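You operate a simulated robot arm through the tools that you are given. There is no shell and no other tool. Be economical: measure what you need, move in short steps, check, and stop when the job is done.

The job below is to be done with a simulated robot arm. You get a single attempt, and the scene is never put back.

Task
Stick two labels on the waiting carton and let it roll down.
Fine: to the end of the lane; feed with the star knob, press the orange plunger, shut the gate again.

The check looks at the end state, three seconds after you hand in, the way a careful person would. Anything else that was tipped, shoved, dropped, spilled or broken makes it a failure.

Robot
A 7-joint arm with a two-finger parallel gripper, fixed in place. Base frame: the origin is at the foot of the arm, x ahead of it, y to its left, z up; the work surface is at about z = 890. Units: mm, degrees, N and s.
With the tool pointing down near the work surface it reaches from about 240 to 680 mm from the base axis. Its first joint turns from -66.0 to 66.0 degrees. Payload 2.4 kg.
The TCP is the grasp point between the finger pads, 30 mm short of the fingertips. In the tool frame z runs along the fingers and y along their closing line. Largest opening 94 mm; finger width 28, thickness 10; the body of the gripper, 50 by 96 mm, starts 55 mm behind the TCP.
Orientation is that of the tool frame in the base frame, as a unit quaternion [w, x, y, z]. With the fingers straight down and closing along the base's y, the tool's x points along the base's -x, its y along +y and its z along -z.

Tools
- The arm moves only by the tool step_arm. Its argument "rows" is a list of rows, each a list of 3 entries, a list of its own where there are three numbers: the shift along the tool's x, y, z in units of 30 mm (1.0 is 30 mm), then the turn, a rotation vector about the tool's x, y, z in units of 8 degrees (1.0 is 8 degrees), then the gripper command, from -1 (fully open) to 1 (shut), values between in proportion. In form: [[[x, y, z], [ax, ay, az], jaw], ...]. A call has 1 to 8 rows; each row shifts and turns the commanded pose from where the row before left it, along the tool's axes as they then stand. A call with a number of a shift or a turn outside -1 to 1 is refused whole. A row lasts 0.2 s, in which the tool goes at most 50 mm and 8.6 degrees; a call with a longer step from one row to the next is refused whole, and so is a gripper value outside its range. A pose out of reach is approached as far as the arm can. The call stops where the force on the tool passes 70 N (or 10 N more than at its start, if that is more) or the arm is blocked; 0.2 s more then pass. The fingers move at their own pace (about 153 mm/s each) and stop on an object; they squeeze with about 21 N. The grip force told is the motor's: it shows also when the fingers shut on nothing. Time passes only in rows, and 0.2 s behind the last, so rows that do not move let the fingers close. The reply holds the time, the measured pose of the TCP, the force on the tool along the base axes, the opening and the grip force, in the units named above and with some noise.
- Cameras (640 x 400 px; columns grow to the right, rows downward): "scene" is fixed at [29.3, 461.7, 1468.2]; the picture's right is [-0.85, -0.53, 0.00], its down [-0.18, 0.29, -0.94] and it looks along [0.50, -0.80, -0.34] (base axes); focal length 312 px, centre (320, 200). "wrist" rides on the gripper at [76, 14, -103] in the tool frame; the picture's right is [-0.18, 0.98, 0.00], its down [-0.75, -0.14, -0.64] and it looks along [-0.63, -0.12, 0.77] (tool axes); focal length 243 px, centre (320, 200). There is no depth. A picture from a camera that has moved, and an enlarged one, comes with that camera's place and axes in the base frame and with its lens.
- capture(camera): a new picture of that camera. It takes no simulated time.
- close_up(camera, box): a new picture of the part [left, top, right, bottom] of that camera's present view, enlarged. It takes no simulated time.
- finish_job(): hands the job in; it is judged then, once.

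Go step by step. Nothing tells you positions but the pictures and the camera data: compare them with the known pose of the tool, close in by small moves and look again before you grip or let go. The budget is 120 turns and 64 pictures, counting those below and the enlarged ones. Unless the task says otherwise, let go and move clear before handing in, and close with one line.

The tools are called after ">>>" as name(argument=value, ...) on one line, values as JSON. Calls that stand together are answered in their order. step_arm: Moves the arm, as the interface text tells. Its arguments: {"type":"object","properties":{"rows":{"type":"array"}},"required":["rows"]} The other tools are called the same way: capture (camera) takes a picture; close_up (camera, box) takes an enlarged picture of a part of a camera's view; finish_job () hands the job in.

At the start:

```text
time_s: 0.0
tool_pos: [329.7, -111.5, 1352.7]
ee_rot: [0.001, 0.0, 1.0, -0.001]
force: [0.7, -0.6, -0.1]
opening: 93.7
grasp_force: 0.0
```

scene: 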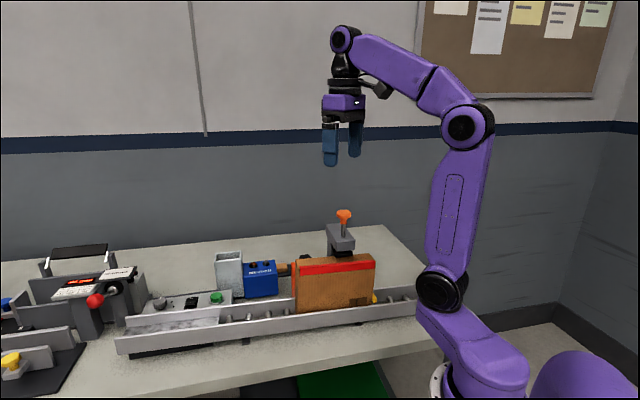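
wrist: 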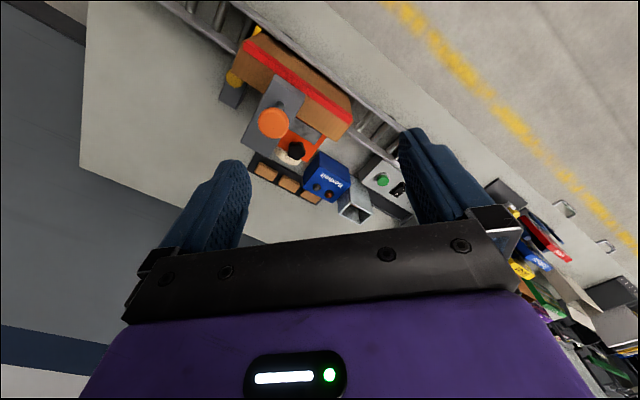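

I see a roller lane with a carton, an orange plunger above it, a black star knob and other things. I'll take close-ups to identify the details.

>>> close_up(camera="scene", box=[200, 190, 440, 340])

>>> close_up(camera="scene", box=[0, 230, 240, 380])

>>> close_up(camera="wrist", box=[160, 0, 420, 240])

>>> close_up(camera="wrist", box=[440, 160, 640, 380])

```text
2.67 times, centred on (320, 265) of scene
camera zoom: at [29.3, 461.7, 1468.2], right [-0.85, -0.53, 0.0], down [-0.18, 0.29, -0.94], along [0.5, -0.8, -0.34], focal length 831 px, centre (320, 27)
```

zoom: 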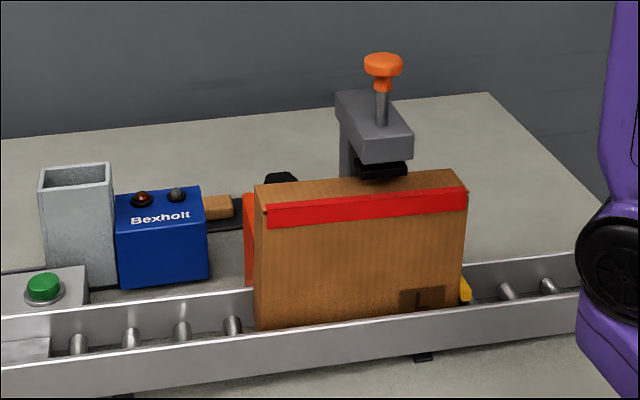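

```text
2.67 times, centred on (120, 305) of scene
camera zoom: at [29.3, 461.7, 1468.2], right [-0.85, -0.53, 0.0], down [-0.18, 0.29, -0.94], along [0.5, -0.8, -0.34], focal length 831 px, centre (853, -80)
```

zoom: 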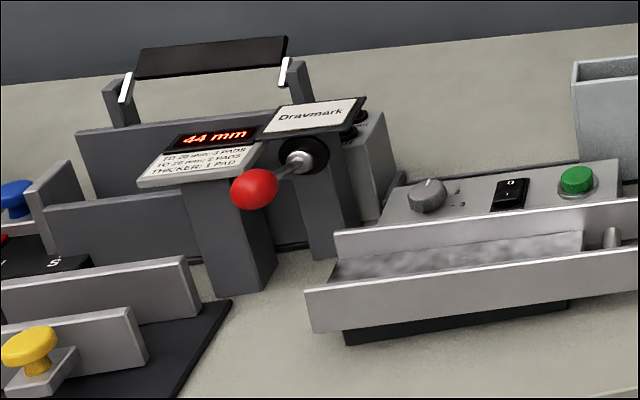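

```text
1.67 times, centred on (290, 120) of wrist
camera zoom: at [254.5, -99.2, 1456.1], right [0.18, 0.98, 0.0], down [0.75, -0.14, 0.64], along [0.63, -0.12, -0.77], focal length 404 px, centre (370, 333)
```

zoom: 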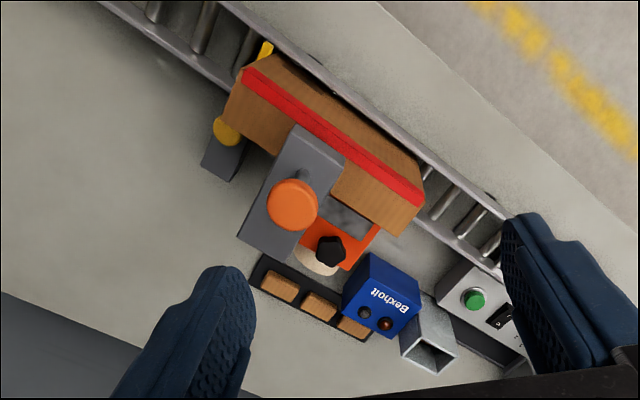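

```text
1.82 times, centred on (540, 270) of wrist
camera zoom: at [254.5, -99.2, 1456.1], right [0.18, 0.98, 0.0], down [0.75, -0.14, 0.64], along [0.63, -0.12, -0.77], focal length 441 px, centre (-80, 73)
```

zoom: 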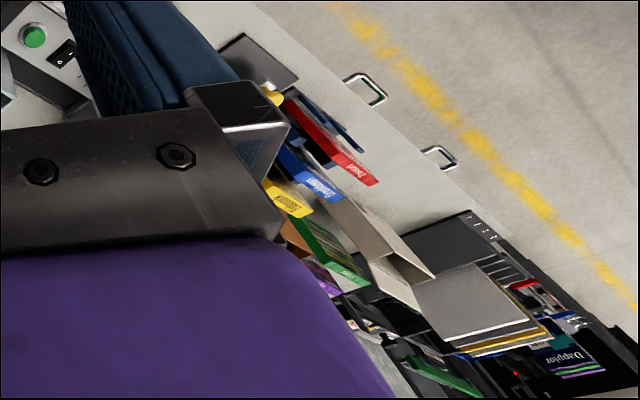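

I've placed the plunger near (359,-176,1172) and the star knob near (488,-194,1000), with a yellow gate knob behind the carton's near end. I'll zoom in on these from the current pose.

>>> close_up(camera="wrist", box=[240, 100, 350, 210])

>>> close_up(camera="wrist", box=[190, 0, 290, 110])

>>> close_up(camera="scene", box=[280, 200, 400, 320])

```text
3.64 times, centred on (295, 155) of wrist
camera zoom: at [254.5, -99.2, 1456.1], right [0.18, 0.98, 0.0], down [0.75, -0.14, 0.64], along [0.63, -0.12, -0.77], focal length 882 px, centre (411, 364)
```

zoom: 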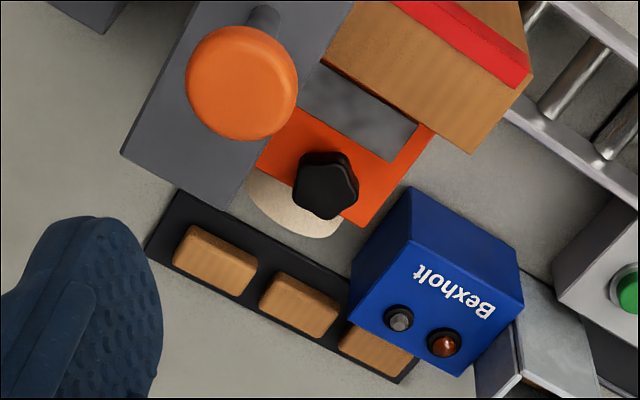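

```text
3.64 times, centred on (240, 55) of wrist
camera zoom: at [254.5, -99.2, 1456.1], right [0.18, 0.98, 0.0], down [0.75, -0.14, 0.64], along [0.63, -0.12, -0.77], focal length 882 px, centre (611, 727)
```

zoom: 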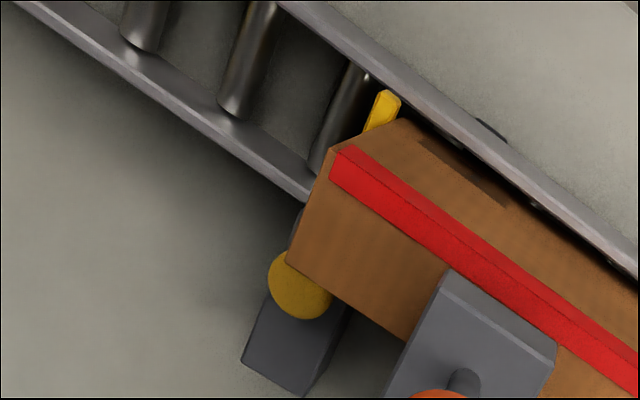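

```text
3.33 times, centred on (340, 260) of scene
camera zoom: at [29.3, 461.7, 1468.2], right [-0.85, -0.53, 0.0], down [-0.18, 0.29, -0.94], along [0.5, -0.8, -0.34], focal length 1039 px, centre (253, 0)
```

zoom: 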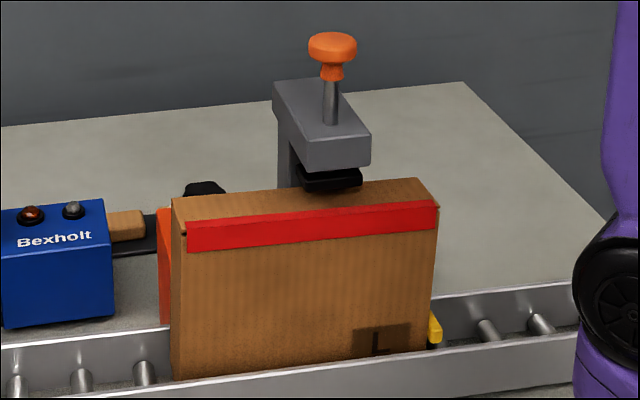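

The plunger has a black pad over the carton top, the feed unit has an upright star knob, and the gate has a yellow knob on a grey block. I'll move the tool behind the station and turn it to see from the -y side.

>>> step_arm(rows=[[[-0.39, -0.944, 0.556], [0, 0, 0], -1], [[-0.39, -0.944, 0.556], [0, 0, 0], -1], [[-0.39, -0.944, 0.556], [0, 0, 0], -1], [[-0.39, -0.944, 0.556], [0, 0, 0], -1], [[-0.39, -0.944, 0.556], [0, 0, 0], -1], [[-0.39, -0.944, 0.556], [0, 0, 0], -1], [[0, 0, 0], [0, 0, -0.95], -1], [[0, 0, 0], [0, 0, -0.95], -1]])

>>> step_arm(rows=[[[0, 0, 0], [0, 0, -1], -1], [[0, 0, 0], [0, 0, -1], -1], [[0, 0, 0], [0, 0, -1], -1], [[0, 0, 0], [0, 0, -1], -1], [[0, 0, 0], [0, 0, -1], -1], [[0, 0, 0], [0, 0, -1], -1], [[0, 0, 0], [0, 0, -1], -1], [[0, 0, 0], [0, 0, -1], -1]])

>>> capture(camera="wrist")

```text
time_s: 1.8
tool_pos: [400.4, -279.4, 1252.8]
ee_rot: [0.001, -0.134, 0.991, 0.0]
force: [0.6, 0.1, 0.4]
opening: 94.0
grasp_force: 0.0
```

```text
time_s: 3.6
tool_pos: [401.1, -280.1, 1253.0]
ee_rot: [0.001, -0.638, 0.77, -0.002]
force: [-0.2, 0.0, -0.8]
opening: 94.0
grasp_force: 0.0
```

```text
54 pictures are left
camera wrist: at [373.4, -354.1, 1356.7], right [-0.93, 0.36, 0.0], down [0.28, 0.71, 0.64], along [0.23, 0.6, -0.77], focal length 243 px, centre (320, 200)
```

wrist: 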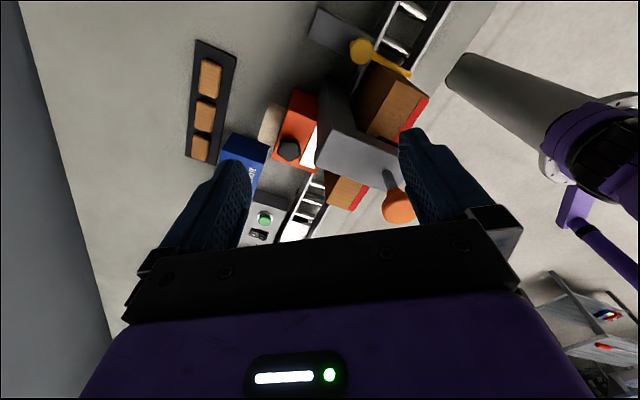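

The back view works; now I'll zoom in on the labeler and the gate.

>>> close_up(camera="wrist", box=[240, 70, 420, 230])

>>> close_up(camera="wrist", box=[290, 0, 450, 100])

```text
2.50 times, centred on (330, 150) of wrist
camera zoom: at [373.4, -354.1, 1356.7], right [-0.93, 0.36, 0.0], down [0.28, 0.71, 0.64], along [0.23, 0.6, -0.77], focal length 606 px, centre (295, 325)
```

zoom: 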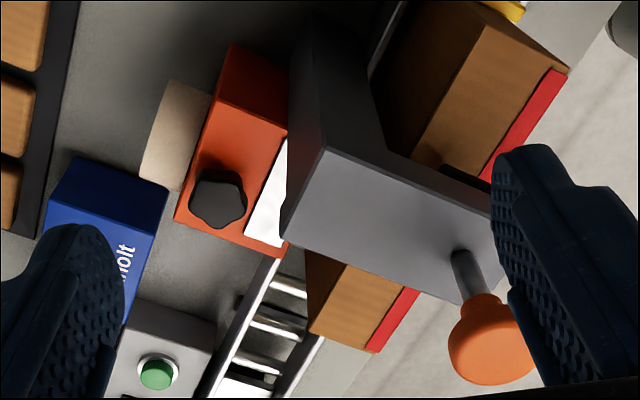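

```text
4.00 times, centred on (370, 50) of wrist
camera zoom: at [373.4, -354.1, 1356.7], right [-0.93, 0.36, 0.0], down [0.28, 0.71, 0.64], along [0.23, 0.6, -0.77], focal length 970 px, centre (120, 800)
```

zoom: 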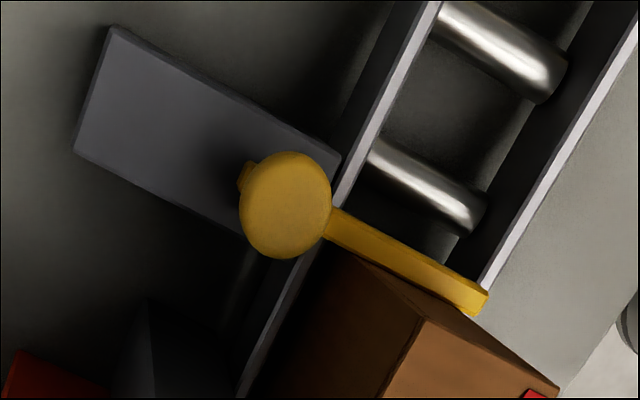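

Positions agree across views: plunger top (359,-174,1172), star knob (489,-193,1000), gate knob (340,-278,964), lane at 45°. The gate bar lies across the lane. I'll look closely at the feed plate and under the pad.

>>> close_up(camera="wrist", box=[265, 85, 345, 175])

>>> close_up(camera="scene", box=[295, 235, 375, 285])

```text
4.44 times, centred on (305, 130) of wrist
camera zoom: at [373.4, -354.1, 1356.7], right [-0.93, 0.36, 0.0], down [0.28, 0.71, 0.64], along [0.23, 0.6, -0.77], focal length 1078 px, centre (387, 511)
```

zoom: 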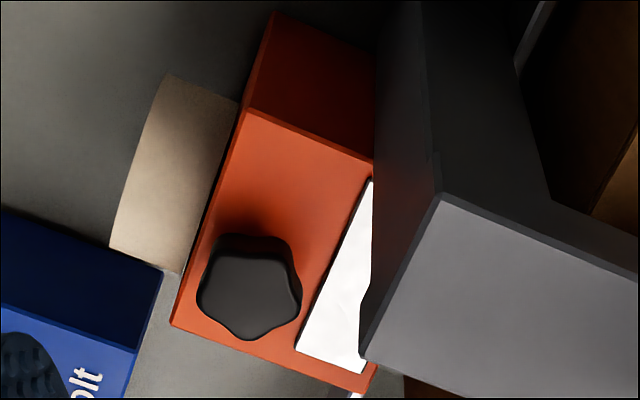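

```text
8.00 times, centred on (335, 260) of scene
camera zoom: at [29.3, 461.7, 1468.2], right [-0.85, -0.53, 0.0], down [-0.18, 0.29, -0.94], along [0.5, -0.8, -0.34], focal length 2493 px, centre (200, -280)
```

zoom: 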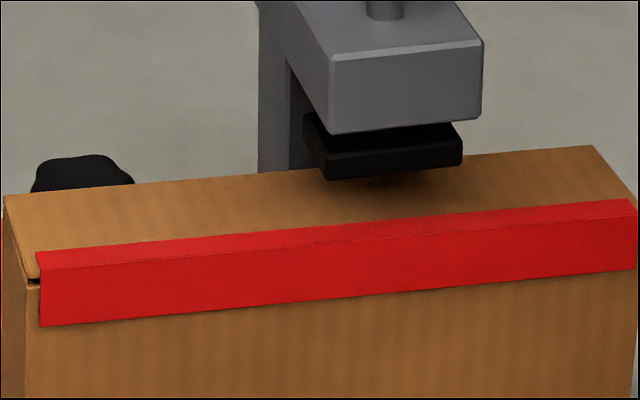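

The plate on the orange box is the feed plate, and the pad hovers over the carton top. I'll move above the star knob and turn the tool to about +60° so the camera housing stays clear of the post.

>>> step_arm(rows=[[[-0.843, -0.573, 0], [0, 0, 0], -1], [[-0.843, -0.573, 0], [0, 0, 0], -1], [[-0.843, -0.573, 0], [0, 0, 0], -1], [[-0.843, -0.573, 0], [0, 0, 0], -1], [[0, 0, 0], [0, 0, 1], -1], [[0, 0, 0], [0, 0, 1], -1], [[0, 0, 0], [0, 0, 1], -1], [[0, 0, 0], [0, 0, 1], -1]])

>>> step_arm(rows=[[[0, 0, 0], [0, 0, 1], -1], [[0, 0, 0], [0, 0, 1], -1], [[0, 0, 0], [0, 0, 1], -1], [[0, 0, 0], [0, 0, 1], -1], [[0, 0, 0], [0, 0, 1], -1], [[0, 0, 0], [0, 0, 1], -1], [[0, 0, 0], [0, 0, 1], -1], [[0, 0, 0], [0, 0, 1], -1]])

>>> step_arm(rows=[[[0, 0, 0], [0, 0, 1], -1], [[0, 0, 0], [0, 0, 1], -1], [[0, 0, 0], [0, 0, 1], -1], [[0, 0, 0], [0, 0, 1], -1], [[0, 0, 0], [0, 0, 1], -1], [[0, 0, 0], [0, 0, 0.5], -1]])

>>> capture(camera="wrist")

```text
time_s: 5.4
tool_pos: [486.7, -195.2, 1252.1]
ee_rot: [0.001, -0.399, 0.917, -0.001]
force: [-0.2, 0.6, -0.4]
opening: 93.9
grasp_force: 0.0
```

```text
time_s: 7.2
tool_pos: [485.4, -194.7, 1252.6]
ee_rot: [0.0, 0.148, 0.989, -0.001]
force: [-0.2, -0.2, 0.3]
opening: 94.0
grasp_force: 0.0
```

```text
time_s: 8.6
tool_pos: [487.4, -196.0, 1254.3]
ee_rot: [0.001, 0.507, 0.862, 0.001]
force: [-0.2, -0.9, -0.2]
opening: 93.9
grasp_force: 0.1
```

```text
49 pictures are left
camera wrist: at [463.2, -123.2, 1357.0], right [0.95, 0.32, 0.0], down [0.24, -0.73, 0.64], along [0.2, -0.61, -0.77], focal length 243 px, centre (320, 200)
```

wrist: 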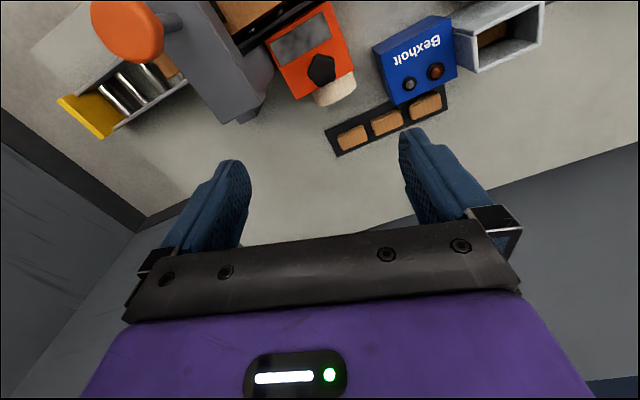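

The yellow bumper at the end of the lane is visible here. I'll turn further to about 110° so the wide side of the gripper stays clear of the post, and narrow the jaws.

>>> step_arm(rows=[[[0, 0, 0], [0, 0, 1], -0.2], [[0, 0, 0], [0, 0, 1], -0.2], [[0, 0, 0], [0, 0, 1], -0.2], [[0, 0, 0], [0, 0, 1], -0.2], [[0, 0, 0], [0, 0, 1], -0.2], [[0, 0, 0], [0, 0, 1], -0.2], [[0, 0, 0], [0, 0, 0.2], -0.2]])

>>> step_arm(rows=[[[0, 0, 1], [0, 0, 0], -0.2], [[0, 0, 1], [0, 0, 0], -0.2], [[0, 0, 1], [0, 0, 0], -0.2], [[0, 0, 1], [0, 0, 0], -0.2], [[0, 0, 1], [0, 0, 0], -0.2]])

>>> capture(camera="wrist")

>>> capture(camera="scene")

```text
time_s: 10.2
tool_pos: [486.3, -194.0, 1252.6]
ee_rot: [0.001, 0.822, 0.57, 0.001]
force: [-0.4, 0.1, -0.3]
opening: 56.5
grasp_force: 0.1
```

```text
time_s: 11.4
tool_pos: [485.7, -194.5, 1101.3]
ee_rot: [-0.001, 0.821, 0.57, 0.0]
force: [0.3, 0.1, -0.1]
opening: 56.6
grasp_force: 0.1
```

```text
48 pictures are left
camera wrist: at [526.5, -128.9, 1204.0], right [0.86, -0.52, 0.0], down [-0.4, -0.66, 0.64], along [-0.33, -0.55, -0.77], focal length 243 px, centre (320, 200)
```

wrist: 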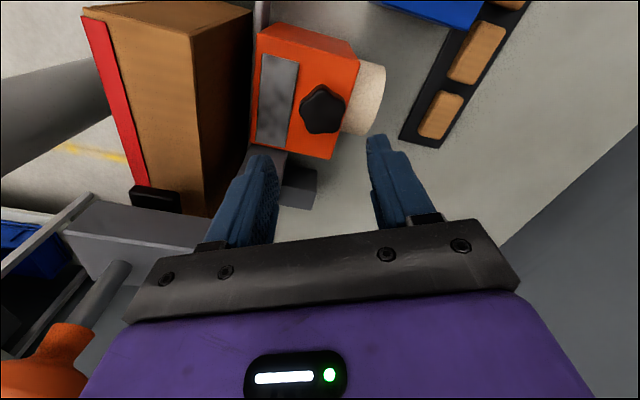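

```text
47 pictures are left
```

scene: 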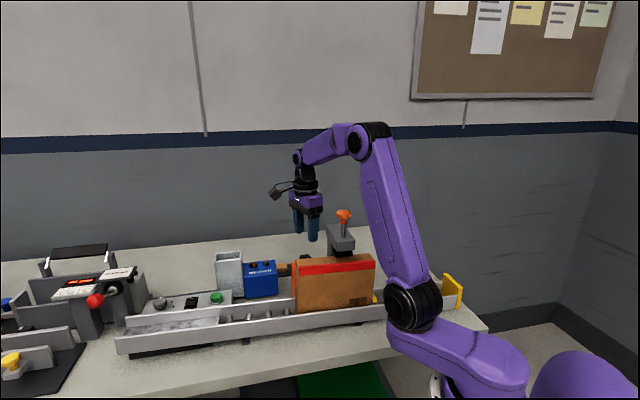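

The star knob is right below. I'll zoom in to refine its centre and height.

>>> close_up(camera="wrist", box=[240, 20, 400, 170])

>>> close_up(camera="scene", box=[280, 220, 370, 280])

```text
2.67 times, centred on (320, 95) of wrist
camera zoom: at [526.5, -128.9, 1204.0], right [0.86, -0.52, 0.0], down [-0.4, -0.66, 0.64], along [-0.33, -0.55, -0.77], focal length 647 px, centre (320, 480)
```

zoom: 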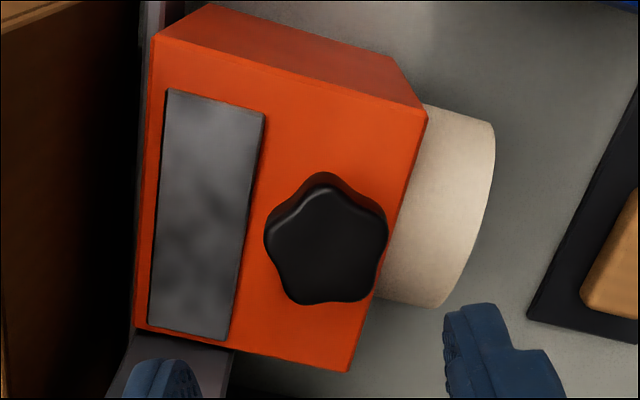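

```text
6.67 times, centred on (325, 250) of scene
camera zoom: at [29.3, 461.7, 1468.2], right [-0.85, -0.53, 0.0], down [-0.18, 0.29, -0.94], along [0.5, -0.8, -0.34], focal length 2077 px, centre (287, -133)
```

zoom: 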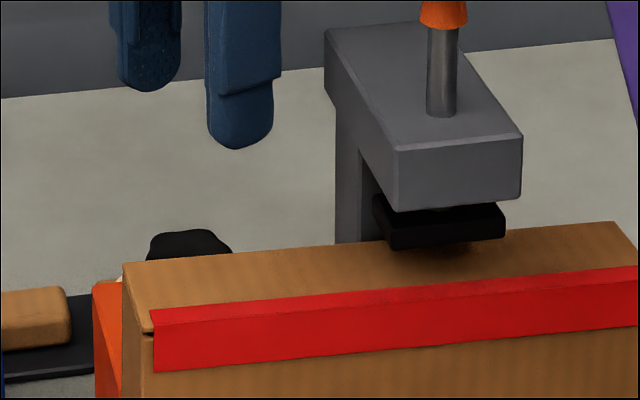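

Knob centre is about (489.5,-193), top about 1003, diameter about 39. I'll lower so the fingertips reach about 992, opened to 56 mm.

>>> step_arm(rows=[[[0.03, 0.033, 0.877], [0, 0, 0], -0.2], [[0.03, 0.033, 0.877], [0, 0, 0], -0.2], [[0.03, 0.033, 0.4], [0, 0, 0], -0.2], [[0, 0, 0.4], [0, 0, 0], -0.2]])

>>> close_up(camera="wrist", box=[220, 40, 440, 240])

>>> close_up(camera="scene", box=[260, 200, 380, 290])

```text
time_s: 12.4
tool_pos: [490.8, -193.3, 1027.9]
ee_rot: [0.0, 0.821, 0.571, 0.001]
force: [-0.3, 0.5, -0.1]
opening: 56.5
grasp_force: 0.0
```

```text
2.00 times, centred on (330, 140) of wrist
camera zoom: at [531.4, -129.1, 1130.4], right [0.86, -0.52, 0.0], down [-0.4, -0.66, 0.64], along [-0.33, -0.55, -0.77], focal length 485 px, centre (300, 320)
```

zoom: 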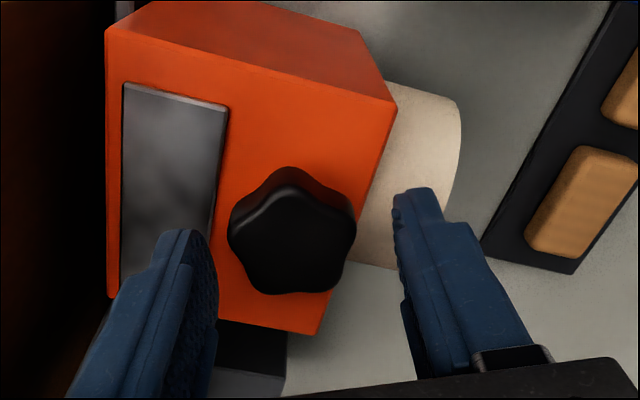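

```text
4.44 times, centred on (320, 245) of scene
camera zoom: at [29.3, 461.7, 1468.2], right [-0.85, -0.53, 0.0], down [-0.18, 0.29, -0.94], along [0.5, -0.8, -0.34], focal length 1385 px, centre (320, 0)
```

zoom: 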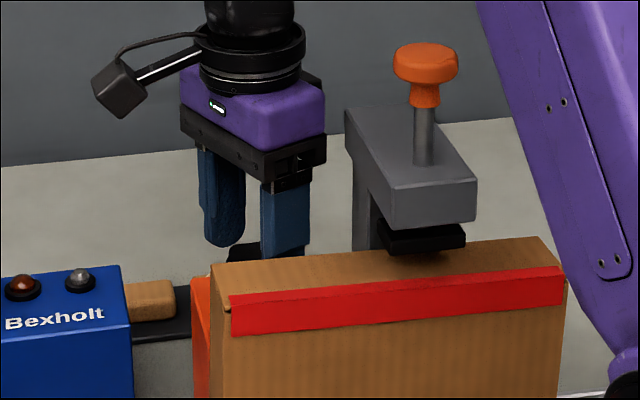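

The knob is centred under the tips. I'll lower 9 mm more and close.

>>> step_arm(rows=[[[0, -0.05, 0.3], [0, 0, 0], -0.2], [[0, 0, 0], [0, 0, 0], 0.4], [[0, 0, 0], [0, 0, 0], 0.6], [[0, 0, 0], [0, 0, 0], 0.6]])

>>> close_up(camera="wrist", box=[220, 40, 440, 240])

```text
time_s: 13.4
tool_pos: [489.2, -193.9, 1018.4]
ee_rot: [0.0, 0.821, 0.57, 0.0]
force: [-6.8, 3.0, 3.6]
opening: 35.9
grasp_force: 44.7
```

```text
2.00 times, centred on (330, 140) of wrist
camera zoom: at [529.7, -128.8, 1120.9], right [0.86, -0.52, 0.0], down [-0.39, -0.66, 0.64], along [-0.33, -0.55, -0.77], focal length 485 px, centre (300, 320)
```

zoom: 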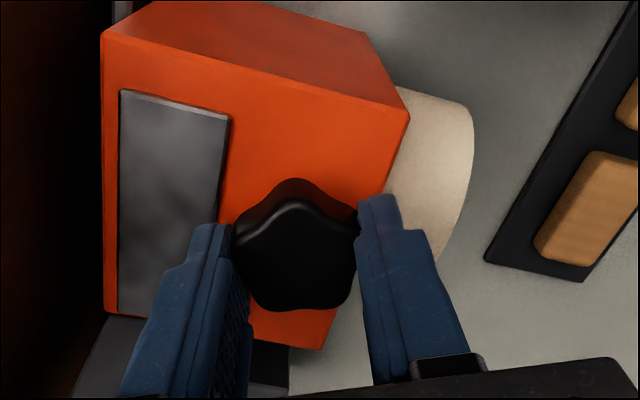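

The knob is gripped at 36 mm. I'll turn it 24° clockwise (seen from above) as a trial and watch the force.

>>> step_arm(rows=[[[0, 0, 0], [0, 0, 1], 0.6], [[0, 0, 0], [0, 0, 1], 0.6], [[0, 0, 0], [0, 0, 1], 0.6], [[0, 0, 0], [0, 0, 0], 0.6]])

>>> capture(camera="wrist")

>>> close_up(camera="scene", box=[200, 200, 380, 310])

```text
time_s: 14.4
tool_pos: [488.5, -194.1, 1017.6]
ee_rot: [-0.001, 0.922, 0.386, -0.001]
force: [-13.1, 4.4, -2.9]
opening: 35.8
grasp_force: 45.1
```

```text
41 pictures are left
camera wrist: at [552.9, -150.7, 1120.8], right [0.57, -0.82, 0.0], down [-0.63, -0.44, 0.64], along [-0.53, -0.37, -0.77], focal length 243 px, centre (320, 200)
```

wrist: 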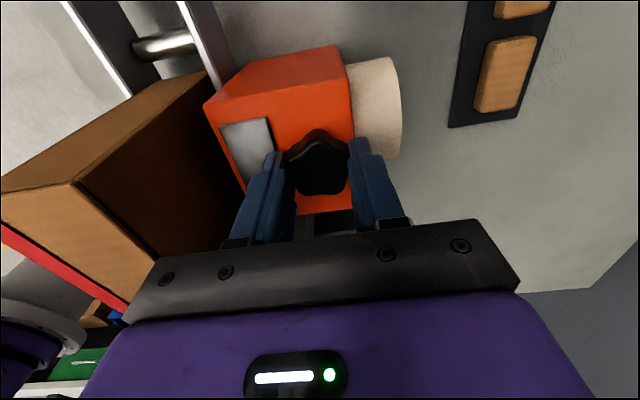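

```text
3.56 times, centred on (290, 255) of scene
camera zoom: at [29.0, 461.8, 1468.2], right [-0.85, -0.53, 0.0], down [-0.18, 0.29, -0.94], along [0.5, -0.8, -0.34], focal length 1108 px, centre (427, 4)
```

zoom: 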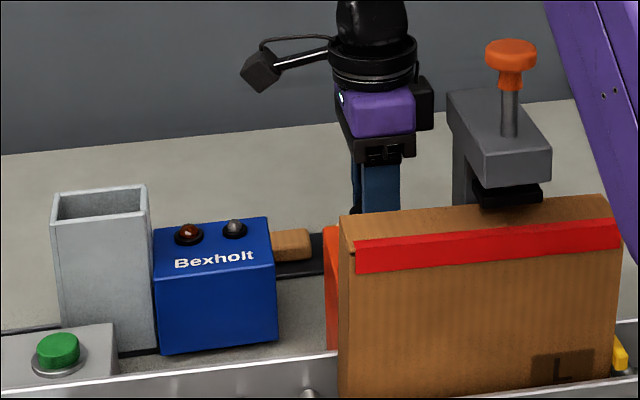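

The knob turned with the fingers. I'll ease the side force and keep turning.

>>> step_arm(rows=[[[-0.03, -0.035, 0], [0, 0, 1], 0.6], [[0, 0, 0], [0, 0, 1], 0.6], [[0, 0, 0], [0, 0, 1], 0.6], [[0, 0, 0], [0, 0, 1], 0.6], [[0, 0, 0], [0, 0, 0], 0.6]])

>>> capture(camera="wrist")

>>> close_up(camera="scene", box=[200, 200, 380, 310])

```text
time_s: 15.6
tool_pos: [488.0, -193.6, 1017.4]
ee_rot: [0.001, 0.993, 0.117, 0.002]
force: [-7.5, 5.3, -4.0]
opening: 35.8
grasp_force: 45.2
```

```text
39 pictures are left
camera wrist: at [566.1, -190.4, 1120.9], right [0.05, -1.0, 0.0], down [-0.77, -0.04, 0.64], along [-0.64, -0.03, -0.77], focal length 243 px, centre (320, 200)
```

wrist: 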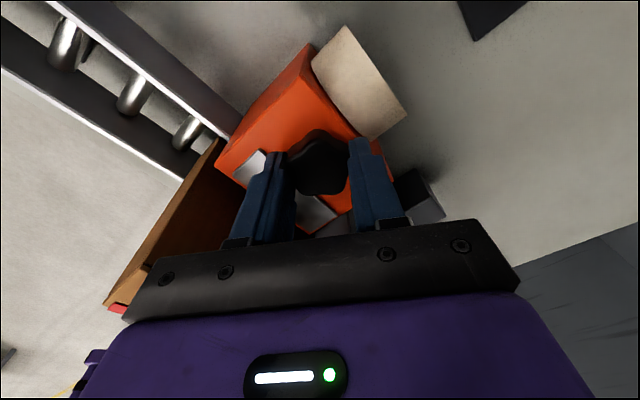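

```text
3.56 times, centred on (290, 255) of scene
camera zoom: at [29.1, 461.9, 1468.2], right [-0.85, -0.53, 0.0], down [-0.18, 0.29, -0.94], along [0.5, -0.8, -0.34], focal length 1108 px, centre (427, 4)
```

zoom: 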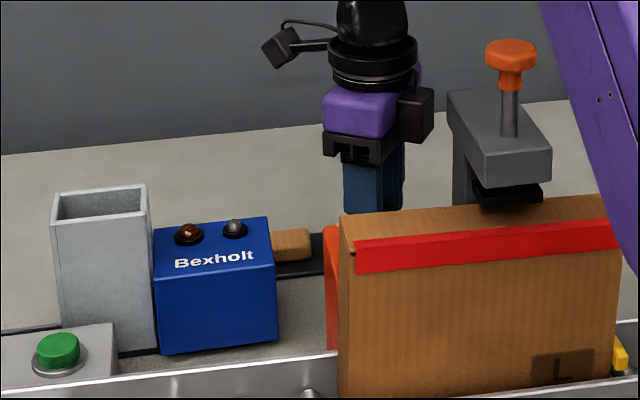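

No label visible yet after 56°. I'll turn further.

>>> step_arm(rows=[[[0, 0, 0], [0, 0, 1], 0.6], [[0, 0, 0], [0, 0, 1], 0.6], [[0, 0, 0], [0, 0, 1], 0.6], [[0, 0, 0], [0, 0, 1], 0.6], [[0, 0, 0], [0, 0, 0], 0.6]])

>>> capture(camera="wrist")

>>> close_up(camera="scene", box=[290, 210, 380, 270])

```text
time_s: 16.8
tool_pos: [487.9, -192.0, 1016.9]
ee_rot: [-0.001, 0.987, -0.161, 0.001]
force: [-7.8, 14.1, 5.2]
opening: 36.1
grasp_force: 44.5
```

```text
37 pictures are left
camera wrist: at [556.5, -231.1, 1120.9], right [-0.49, -0.87, 0.0], down [-0.67, 0.37, 0.64], along [-0.56, 0.31, -0.77], focal length 243 px, centre (320, 200)
```

wrist: 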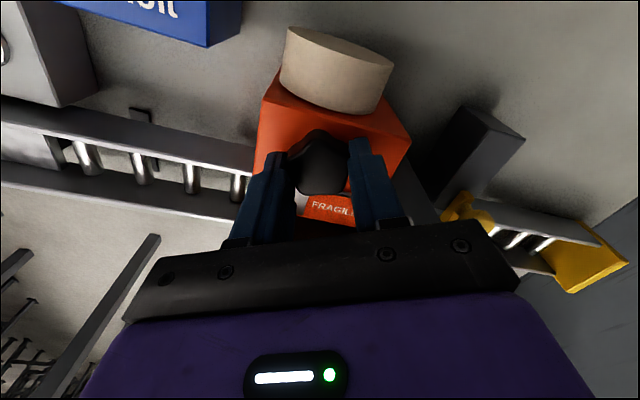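

```text
6.67 times, centred on (335, 240) of scene
camera zoom: at [29.0, 462.2, 1468.1], right [-0.85, -0.53, 0.0], down [-0.18, 0.29, -0.94], along [0.5, -0.8, -0.34], focal length 2077 px, centre (220, -67)
```

zoom: 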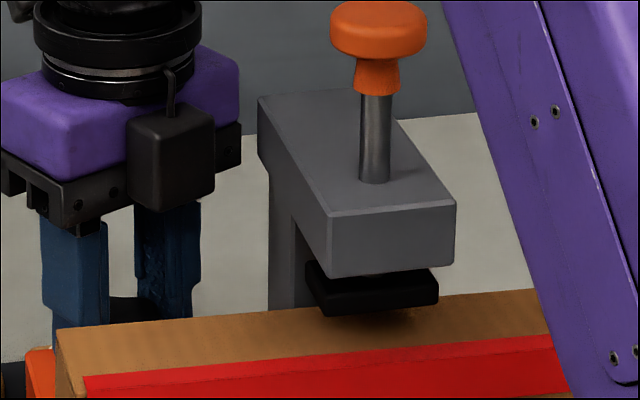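

A "FRAGILE" label has shown up at the plate. I'll zoom in on it.

>>> close_up(camera="wrist", box=[240, 120, 420, 230])

```text
3.56 times, centred on (330, 175) of wrist
camera zoom: at [556.5, -231.1, 1120.9], right [-0.49, -0.87, 0.0], down [-0.67, 0.37, 0.64], along [-0.56, 0.31, -0.77], focal length 863 px, centre (284, 289)
```

zoom: 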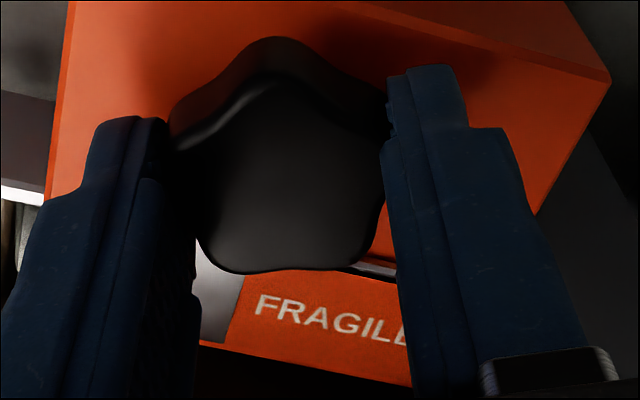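

The label has been fed onto the plate. I'll release, rise and inspect it.

>>> step_arm(rows=[[[0, 0, 0], [0, 0, 0], -0.2], [[0, 0, 0], [0, 0, 0], -0.2], [[0, 0, -1], [0, 0, 0], -0.2], [[0, 0, -1], [0, 0, 0], -0.2], [[0, 0, -1], [0, 0, 0], -0.2], [[0, 0, -1], [0, 0, 0], -0.2], [[0, 0, -1], [0, 0, 0], -0.2], [[0, 0, -1], [0, 0, 0], -0.2]])

>>> close_up(camera="wrist", box=[220, 60, 420, 220])

```text
time_s: 18.6
tool_pos: [486.4, -192.7, 1195.4]
ee_rot: [0.001, 0.987, -0.161, -0.001]
force: [0.5, -0.2, -0.3]
opening: 56.2
grasp_force: 0.1
```

```text
2.50 times, centred on (320, 140) of wrist
camera zoom: at [554.9, -231.9, 1298.4], right [-0.49, -0.87, 0.0], down [-0.67, 0.37, 0.64], along [-0.56, 0.31, -0.77], focal length 606 px, centre (320, 350)
```

zoom: 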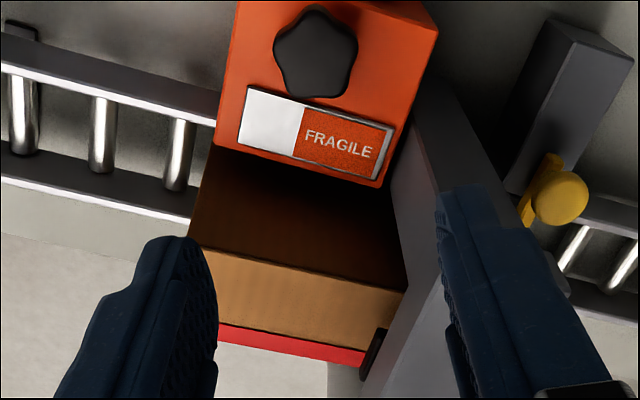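

A complete FRAGILE label sits on the plate. Now I'll close the jaws and move above the orange plunger.

>>> step_arm(rows=[[[0, 0, -0.75], [0, 0, 0], 1], [[0, 0, -0.75], [0, 0, 0], 1], [[-0.845, 0.151, 0], [0, 0, 0], 1], [[-0.845, 0.151, 0], [0, 0, 0], 1], [[-0.845, 0.151, 0], [0, 0, 0], 1], [[-0.845, 0.151, 0], [0, 0, 0], 1], [[-0.845, 0.151, 0], [0, 0, 0], 1]])

>>> close_up(camera="wrist", box=[220, 60, 420, 220])

>>> close_up(camera="scene", box=[280, 160, 400, 270])

```text
time_s: 20.2
tool_pos: [361.6, -176.8, 1238.8]
ee_rot: [0.0, 0.987, -0.16, 0.001]
force: [-0.3, -0.3, 0.2]
opening: 0.0
grasp_force: 20.4
```

```text
2.50 times, centred on (320, 140) of wrist
camera zoom: at [430.0, -216.2, 1343.1], right [-0.48, -0.87, 0.0], down [-0.67, 0.37, 0.64], along [-0.56, 0.31, -0.77], focal length 606 px, centre (320, 350)
```

zoom: 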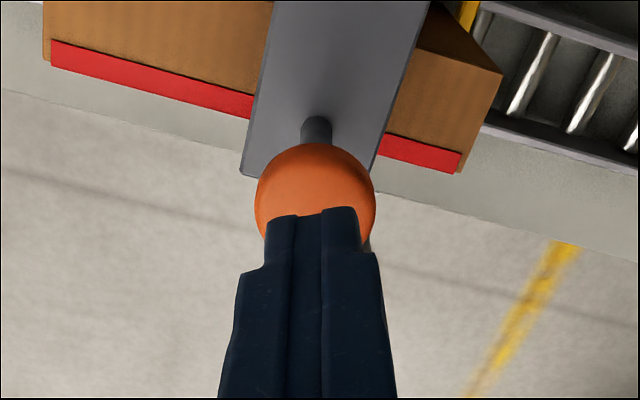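

```text
3.64 times, centred on (340, 215) of scene
camera zoom: at [29.3, 461.7, 1468.2], right [-0.85, -0.53, 0.0], down [-0.18, 0.29, -0.94], along [0.5, -0.8, -0.34], focal length 1133 px, centre (247, 146)
```

zoom: 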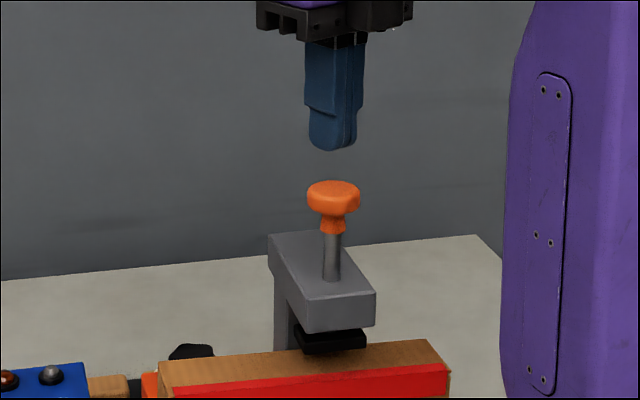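

Aligned over the plunger. I'll press down in small steps.

>>> step_arm(rows=[[[-0.05, 0, 0.5], [0, 0, 0], 1], [[0, 0, 0.5], [0, 0, 0], 1], [[0, 0, 0.17], [0, 0, 0], 1], [[0, 0, 0.17], [0, 0, 0], 1], [[0, 0, 0.17], [0, 0, 0], 1], [[0, 0, 0.17], [0, 0, 0], 1]])

>>> close_up(camera="scene", box=[280, 190, 400, 270])

```text
time_s: 21.6
tool_pos: [359.0, -174.9, 1195.7]
ee_rot: [0.003, 0.987, -0.16, 0.006]
force: [-7.9, 4.0, 53.1]
opening: 0.0
grasp_force: 20.8
```

```text
5.00 times, centred on (340, 230) of scene
camera zoom: at [28.4, 462.2, 1468.1], right [-0.85, -0.53, 0.0], down [-0.18, 0.29, -0.94], along [0.5, -0.8, -0.34], focal length 1558 px, centre (220, 50)
```

zoom: 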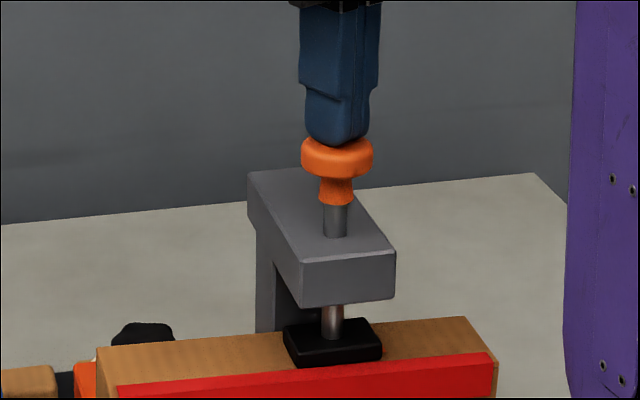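

The pad is pressed onto the carton with 53 N. I'll hold briefly, then lift and inspect.

>>> step_arm(rows=[[[0, 0, 0.03], [0, 0, 0], 1], [[0, 0, 0], [0, 0, 0], 1], [[0, 0, -0.5], [0, 0, 0], 1], [[0, 0, -0.7], [0, 0, 0], 1], [[0, 0, -0.7], [0, 0, 0], 1], [[0, 0, -0.7], [0, 0, 0], 1]])

>>> close_up(camera="scene", box=[280, 190, 400, 270])

>>> capture(camera="wrist")

```text
time_s: 23.0
tool_pos: [362.4, -176.3, 1268.0]
ee_rot: [0.0, 0.987, -0.16, 0.0]
force: [0.3, 0.5, 0.2]
opening: 0.0
grasp_force: 21.3
```

```text
5.00 times, centred on (340, 230) of scene
camera zoom: at [29.3, 461.7, 1468.2], right [-0.85, -0.53, 0.0], down [-0.18, 0.29, -0.94], along [0.5, -0.8, -0.34], focal length 1558 px, centre (220, 50)
```

zoom: 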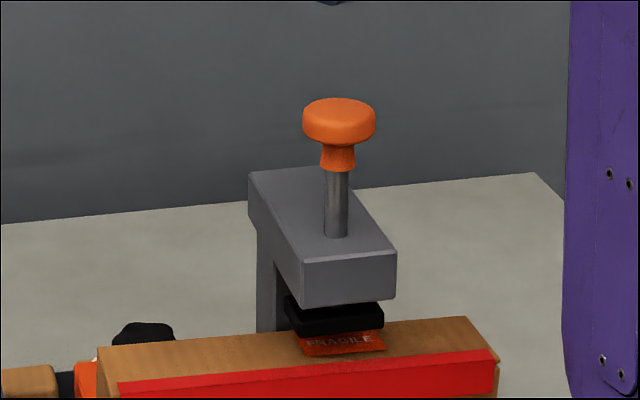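

```text
29 pictures are left
camera wrist: at [430.1, -215.1, 1370.1], right [-0.49, -0.87, 0.0], down [-0.67, 0.37, 0.64], along [-0.56, 0.31, -0.77], focal length 243 px, centre (320, 200)
```

wrist: 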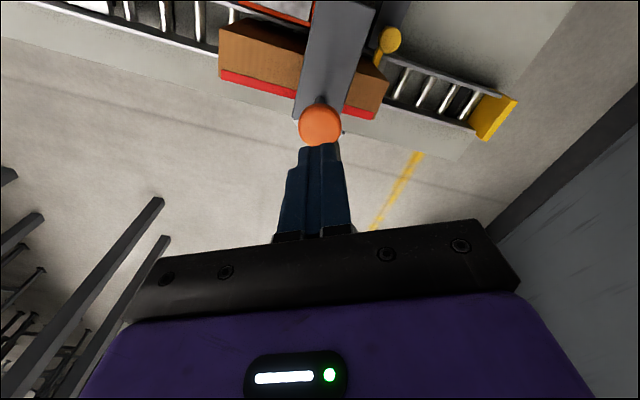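

The first label is on the carton. Now I'll go back above the star knob, unwinding the wrist to the earlier angle.

>>> step_arm(rows=[[[0.83, -0.157, 0], [0, 0, 0], -0.2], [[0.83, -0.157, 0], [0, 0, 0], -0.2], [[0.83, -0.157, 0], [0, 0, 0], -0.2], [[0.83, -0.157, 0], [0, 0, 0], -0.2], [[0.83, -0.157, 0], [0, 0, 0], -0.2], [[0, 0, 0], [0, 0, -1], -0.2], [[0, 0, 0], [0, 0, -1], -0.2], [[0, 0, 0], [0, 0, -1], -0.2]])

>>> step_arm(rows=[[[0, 0, 0], [0, 0, -1], -0.2], [[0, 0, 0], [0, 0, -1], -0.2], [[0, 0, 0], [0, 0, -1], -0.2], [[0, 0, 0], [0, 0, -1], -0.2], [[0, 0, 0], [0, 0, -1], -0.2], [[0, 0, 0], [0, 0, -1], -0.2], [[0, 0, 0], [0, 0, -1], -0.2], [[0, 0, 0], [0, 0, -1], -0.2]])

>>> step_arm(rows=[[[0, 0, 1], [0, 0, 0], -0.2], [[0, 0, 1], [0, 0, 0], -0.2], [[0, 0, 1], [0, 0, 0], -0.2], [[0, 0, 1], [0, 0, 0], -0.2], [[0, 0, 1], [0, 0, 0], -0.2]])

>>> close_up(camera="wrist", box=[220, 40, 440, 240])

```text
time_s: 24.8
tool_pos: [484.8, -190.6, 1268.7]
ee_rot: [0.0, 0.999, 0.049, 0.001]
force: [-0.8, -0.1, 0.3]
opening: 56.7
grasp_force: 0.0
```

```text
time_s: 26.6
tool_pos: [485.2, -190.8, 1268.7]
ee_rot: [0.0, 0.82, 0.572, 0.001]
force: [0.0, 0.2, 0.1]
opening: 56.3
grasp_force: 0.0
```

```text
time_s: 27.8
tool_pos: [481.9, -190.1, 1119.8]
ee_rot: [0.001, 0.822, 0.57, 0.001]
force: [-0.1, 0.0, -0.2]
opening: 56.5
grasp_force: 0.1
```

```text
2.00 times, centred on (330, 140) of wrist
camera zoom: at [523.2, -124.4, 1223.3], right [0.86, -0.52, 0.0], down [-0.4, -0.66, 0.64], along [-0.33, -0.55, -0.77], focal length 485 px, centre (300, 320)
```

zoom: 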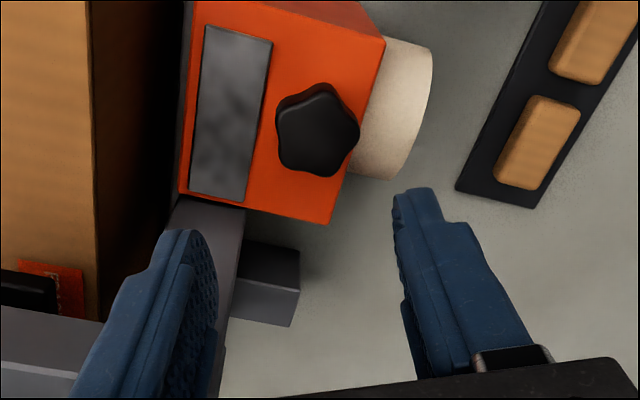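

The plate is empty again. I'll lower onto the knob at the previous grip pose and close.

>>> step_arm(rows=[[[-0.02, 0.123, 1], [0, 0, 0], -0.2], [[-0.02, 0.123, 1], [0, 0, 0], -0.2], [[0, 0, 1], [0, 0, 0], -0.2], [[0, 0, 0.38], [0, 0, 0], -0.2], [[0, 0, 0], [0, 0, 0], 0.4], [[0, 0, 0], [0, 0, 0], 0.6], [[0, 0, 0], [0, 0, 0], 0.6]])

>>> step_arm(rows=[[[0, 0, 0], [0, 0, 1], 0.6], [[0, 0, 0], [0, 0, 1], 0.6], [[0, 0, 0], [0, 0, 1], 0.6], [[0, 0, 0], [0, 0, 1], 0.6], [[0, 0, 0], [0, 0, 1], 0.6], [[0, 0, 0], [0, 0, 1], 0.6], [[0, 0, 0], [0, 0, 1], 0.6], [[0, 0, 0], [0, 0, 0], 0.6]])

>>> close_up(camera="wrist", box=[220, 100, 420, 240])

```text
time_s: 29.4
tool_pos: [489.5, -194.0, 1018.5]
ee_rot: [-0.005, 0.821, 0.571, -0.003]
force: [-27.2, 11.3, 2.8]
opening: 35.5
grasp_force: 45.1
```

```text
time_s: 31.2
tool_pos: [487.2, -192.6, 1018.1]
ee_rot: [-0.005, 0.993, 0.117, -0.006]
force: [-37.8, 14.1, 28.6]
opening: 35.7
grasp_force: 45.0
```

```text
2.86 times, centred on (320, 170) of wrist
camera zoom: at [567.2, -191.1, 1120.8], right [0.05, -1.0, -0.01], down [-0.76, -0.04, 0.65], along [-0.65, -0.03, -0.76], focal length 693 px, centre (320, 286)
```

zoom: 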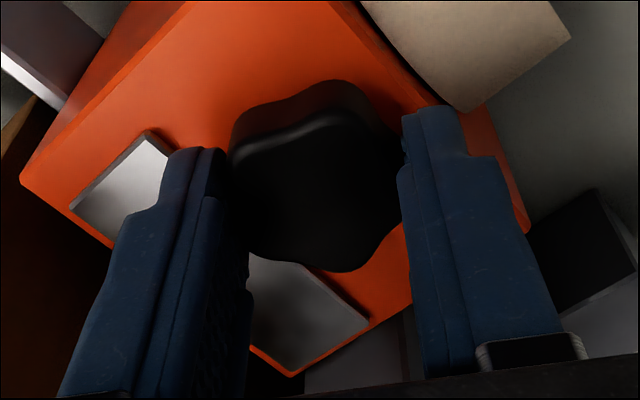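

Some side force has built up, so I'll ease it and finish the same turn as last time.

>>> step_arm(rows=[[[-0.09, -0.055, -0.03], [0, 0, 0], 0.6], [[0, 0, 0], [0, 0, 1], 0.6], [[0, 0, 0], [0, 0, 1], 0.6], [[0, 0, 0], [0, 0, 1], 0.6], [[0, 0, 0], [0, 0, 1], 0.6], [[0, 0, 0], [0, 0, 0], 0.6]])

>>> close_up(camera="wrist", box=[220, 100, 420, 240])

```text
time_s: 32.6
tool_pos: [487.5, -192.3, 1017.7]
ee_rot: [-0.002, 0.987, -0.16, -0.002]
force: [-18.1, 17.4, 9.5]
opening: 35.2
grasp_force: 44.7
```

```text
2.86 times, centred on (320, 170) of wrist
camera zoom: at [556.7, -231.1, 1121.3], right [-0.49, -0.87, 0.0], down [-0.67, 0.37, 0.65], along [-0.56, 0.31, -0.76], focal length 693 px, centre (320, 286)
```

zoom: 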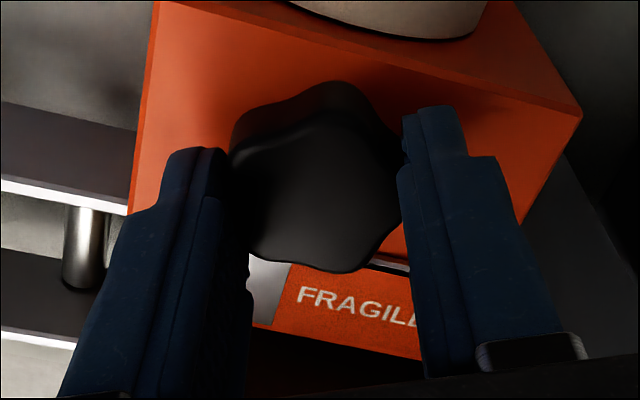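

The second label is fed. I'll release, rise and move over the plunger.

>>> step_arm(rows=[[[0, 0, 0], [0, 0, 0], -0.2], [[0, 0, 0], [0, 0, 0], -0.2], [[0, 0, -1], [0, 0, 0], -0.2], [[0, 0, -1], [0, 0, 0], -0.2], [[0, 0, -1], [0, 0, 0], -0.2], [[0, 0, -1], [0, 0, 0], -0.2], [[0, 0, -1], [0, 0, 0], 1], [[0, 0, -1], [0, 0, 0], 1]])

>>> step_arm(rows=[[[0, 0, -0.75], [0, 0, 0], 1], [[0, 0, -0.75], [0, 0, 0], 1], [[-0.845, 0.151, 0], [0, 0, 0], 1], [[-0.845, 0.151, 0], [0, 0, 0], 1], [[-0.845, 0.151, 0], [0, 0, 0], 1], [[-0.845, 0.151, 0], [0, 0, 0], 1], [[-0.845, 0.151, 0], [0, 0, 0], 1]])

>>> close_up(camera="wrist", box=[220, 20, 420, 180])

```text
time_s: 34.4
tool_pos: [491.3, -196.9, 1199.6]
ee_rot: [0.0, 0.987, -0.16, -0.001]
force: [-0.2, -0.2, -0.9]
opening: 0.0
grasp_force: 21.0
```

```text
time_s: 36.0
tool_pos: [360.0, -176.5, 1242.6]
ee_rot: [0.0, 0.987, -0.16, 0.0]
force: [0.0, 0.7, 0.6]
opening: 0.0
grasp_force: 20.8
```

```text
2.50 times, centred on (320, 100) of wrist
camera zoom: at [428.4, -214.3, 1346.7], right [-0.48, -0.87, 0.0], down [-0.67, 0.37, 0.64], along [-0.56, 0.31, -0.77], focal length 606 px, centre (320, 450)
```

zoom: 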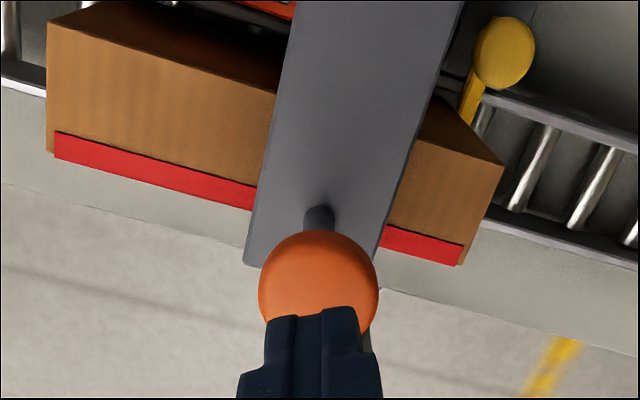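

Aligned; pressing the second time.

>>> step_arm(rows=[[[0, 0, 0.5], [0, 0, 0], 1], [[0, 0, 0.6], [0, 0, 0], 1], [[0, 0, 0.17], [0, 0, 0], 1], [[0, 0, 0.17], [0, 0, 0], 1], [[0, 0, 0.17], [0, 0, 0], 1], [[0, 0, 0.17], [0, 0, 0], 1], [[0, 0, 0.03], [0, 0, 0], 1], [[0, 0, 0], [0, 0, 0], 1]])

>>> step_arm(rows=[[[0, 0, -0.5], [0, 0, 0], 1], [[0, 0, -0.7], [0, 0, 0], 1], [[0, 0, -0.7], [0, 0, 0], 1], [[0, 0, -0.7], [0, 0, 0], 1]])

>>> close_up(camera="scene", box=[310, 220, 390, 270])

```text
time_s: 37.8
tool_pos: [361.5, -174.9, 1195.0]
ee_rot: [0.005, 0.987, -0.159, 0.007]
force: [-6.2, 4.0, 16.0]
opening: 0.1
grasp_force: 21.1
stopped in row 8: the force on the tool passed its limit (the readings are from after the stop); the commanded pose is now the measured one
```

```text
time_s: 38.8
tool_pos: [361.7, -174.7, 1272.1]
ee_rot: [0.003, 0.987, -0.161, 0.006]
force: [-0.4, 0.0, -0.5]
opening: 0.2
grasp_force: 21.1
```

```text
8.00 times, centred on (350, 245) of scene
camera zoom: at [29.3, 461.7, 1468.2], right [-0.85, -0.53, 0.0], down [-0.18, 0.29, -0.94], along [0.5, -0.8, -0.34], focal length 2493 px, centre (80, -160)
```

zoom: 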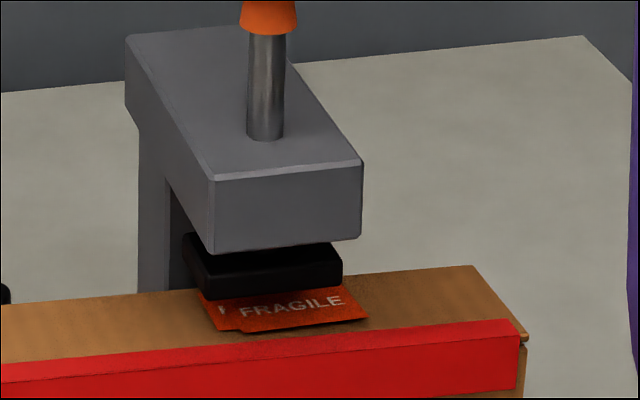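

Two FRAGILE labels are now on the carton. Next is the gate: I'll turn to about 225° (closing along the lane, camera side away from it) and move above the yellow knob.

>>> step_arm(rows=[[[0, 0, 0], [0, 0, 1], 1], [[0, 0, 0], [0, 0, 1], 1], [[0, 0, 0], [0, 0, 1], 1], [[0, 0, 0], [0, 0, 0.3], 1], [[0.641, 0.982, 0], [0, 0, 0], 0], [[0.641, 0.982, 0], [0, 0, 0], 0], [[0.641, 0.982, 0], [0, 0, 0], 0]])

>>> step_arm(rows=[[[0, 0, 1], [0, 0, 0], 0], [[0, 0, 1], [0, 0, 0], 0], [[0, 0, 1], [0, 0, 0], 0], [[0, 0, 1], [0, 0, 0], 0]])

>>> capture(camera="wrist")

```text
time_s: 40.4
tool_pos: [304.8, -303.3, 1256.8]
ee_rot: [0.002, 0.924, -0.381, 0.007]
force: [0.5, 0.6, -0.6]
opening: 47.1
grasp_force: 0.1
out of reach, approached as far as the arm can: row 3, 4
```

```text
time_s: 41.4
tool_pos: [308.3, -305.3, 1134.1]
ee_rot: [0.004, 0.925, -0.381, 0.007]
force: [0.0, -0.7, -0.2]
opening: 47.0
grasp_force: 0.1
```

```text
23 pictures are left
camera wrist: at [351.1, -369.6, 1238.0], right [-0.82, -0.57, 0.0], down [-0.44, 0.64, 0.63], along [-0.36, 0.52, -0.78], focal length 243 px, centre (320, 200)
```

wrist: 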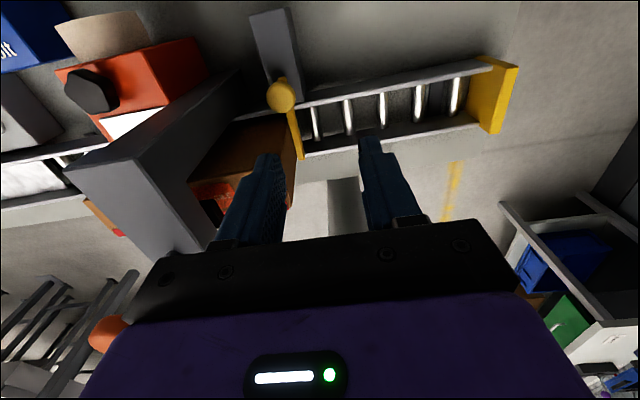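

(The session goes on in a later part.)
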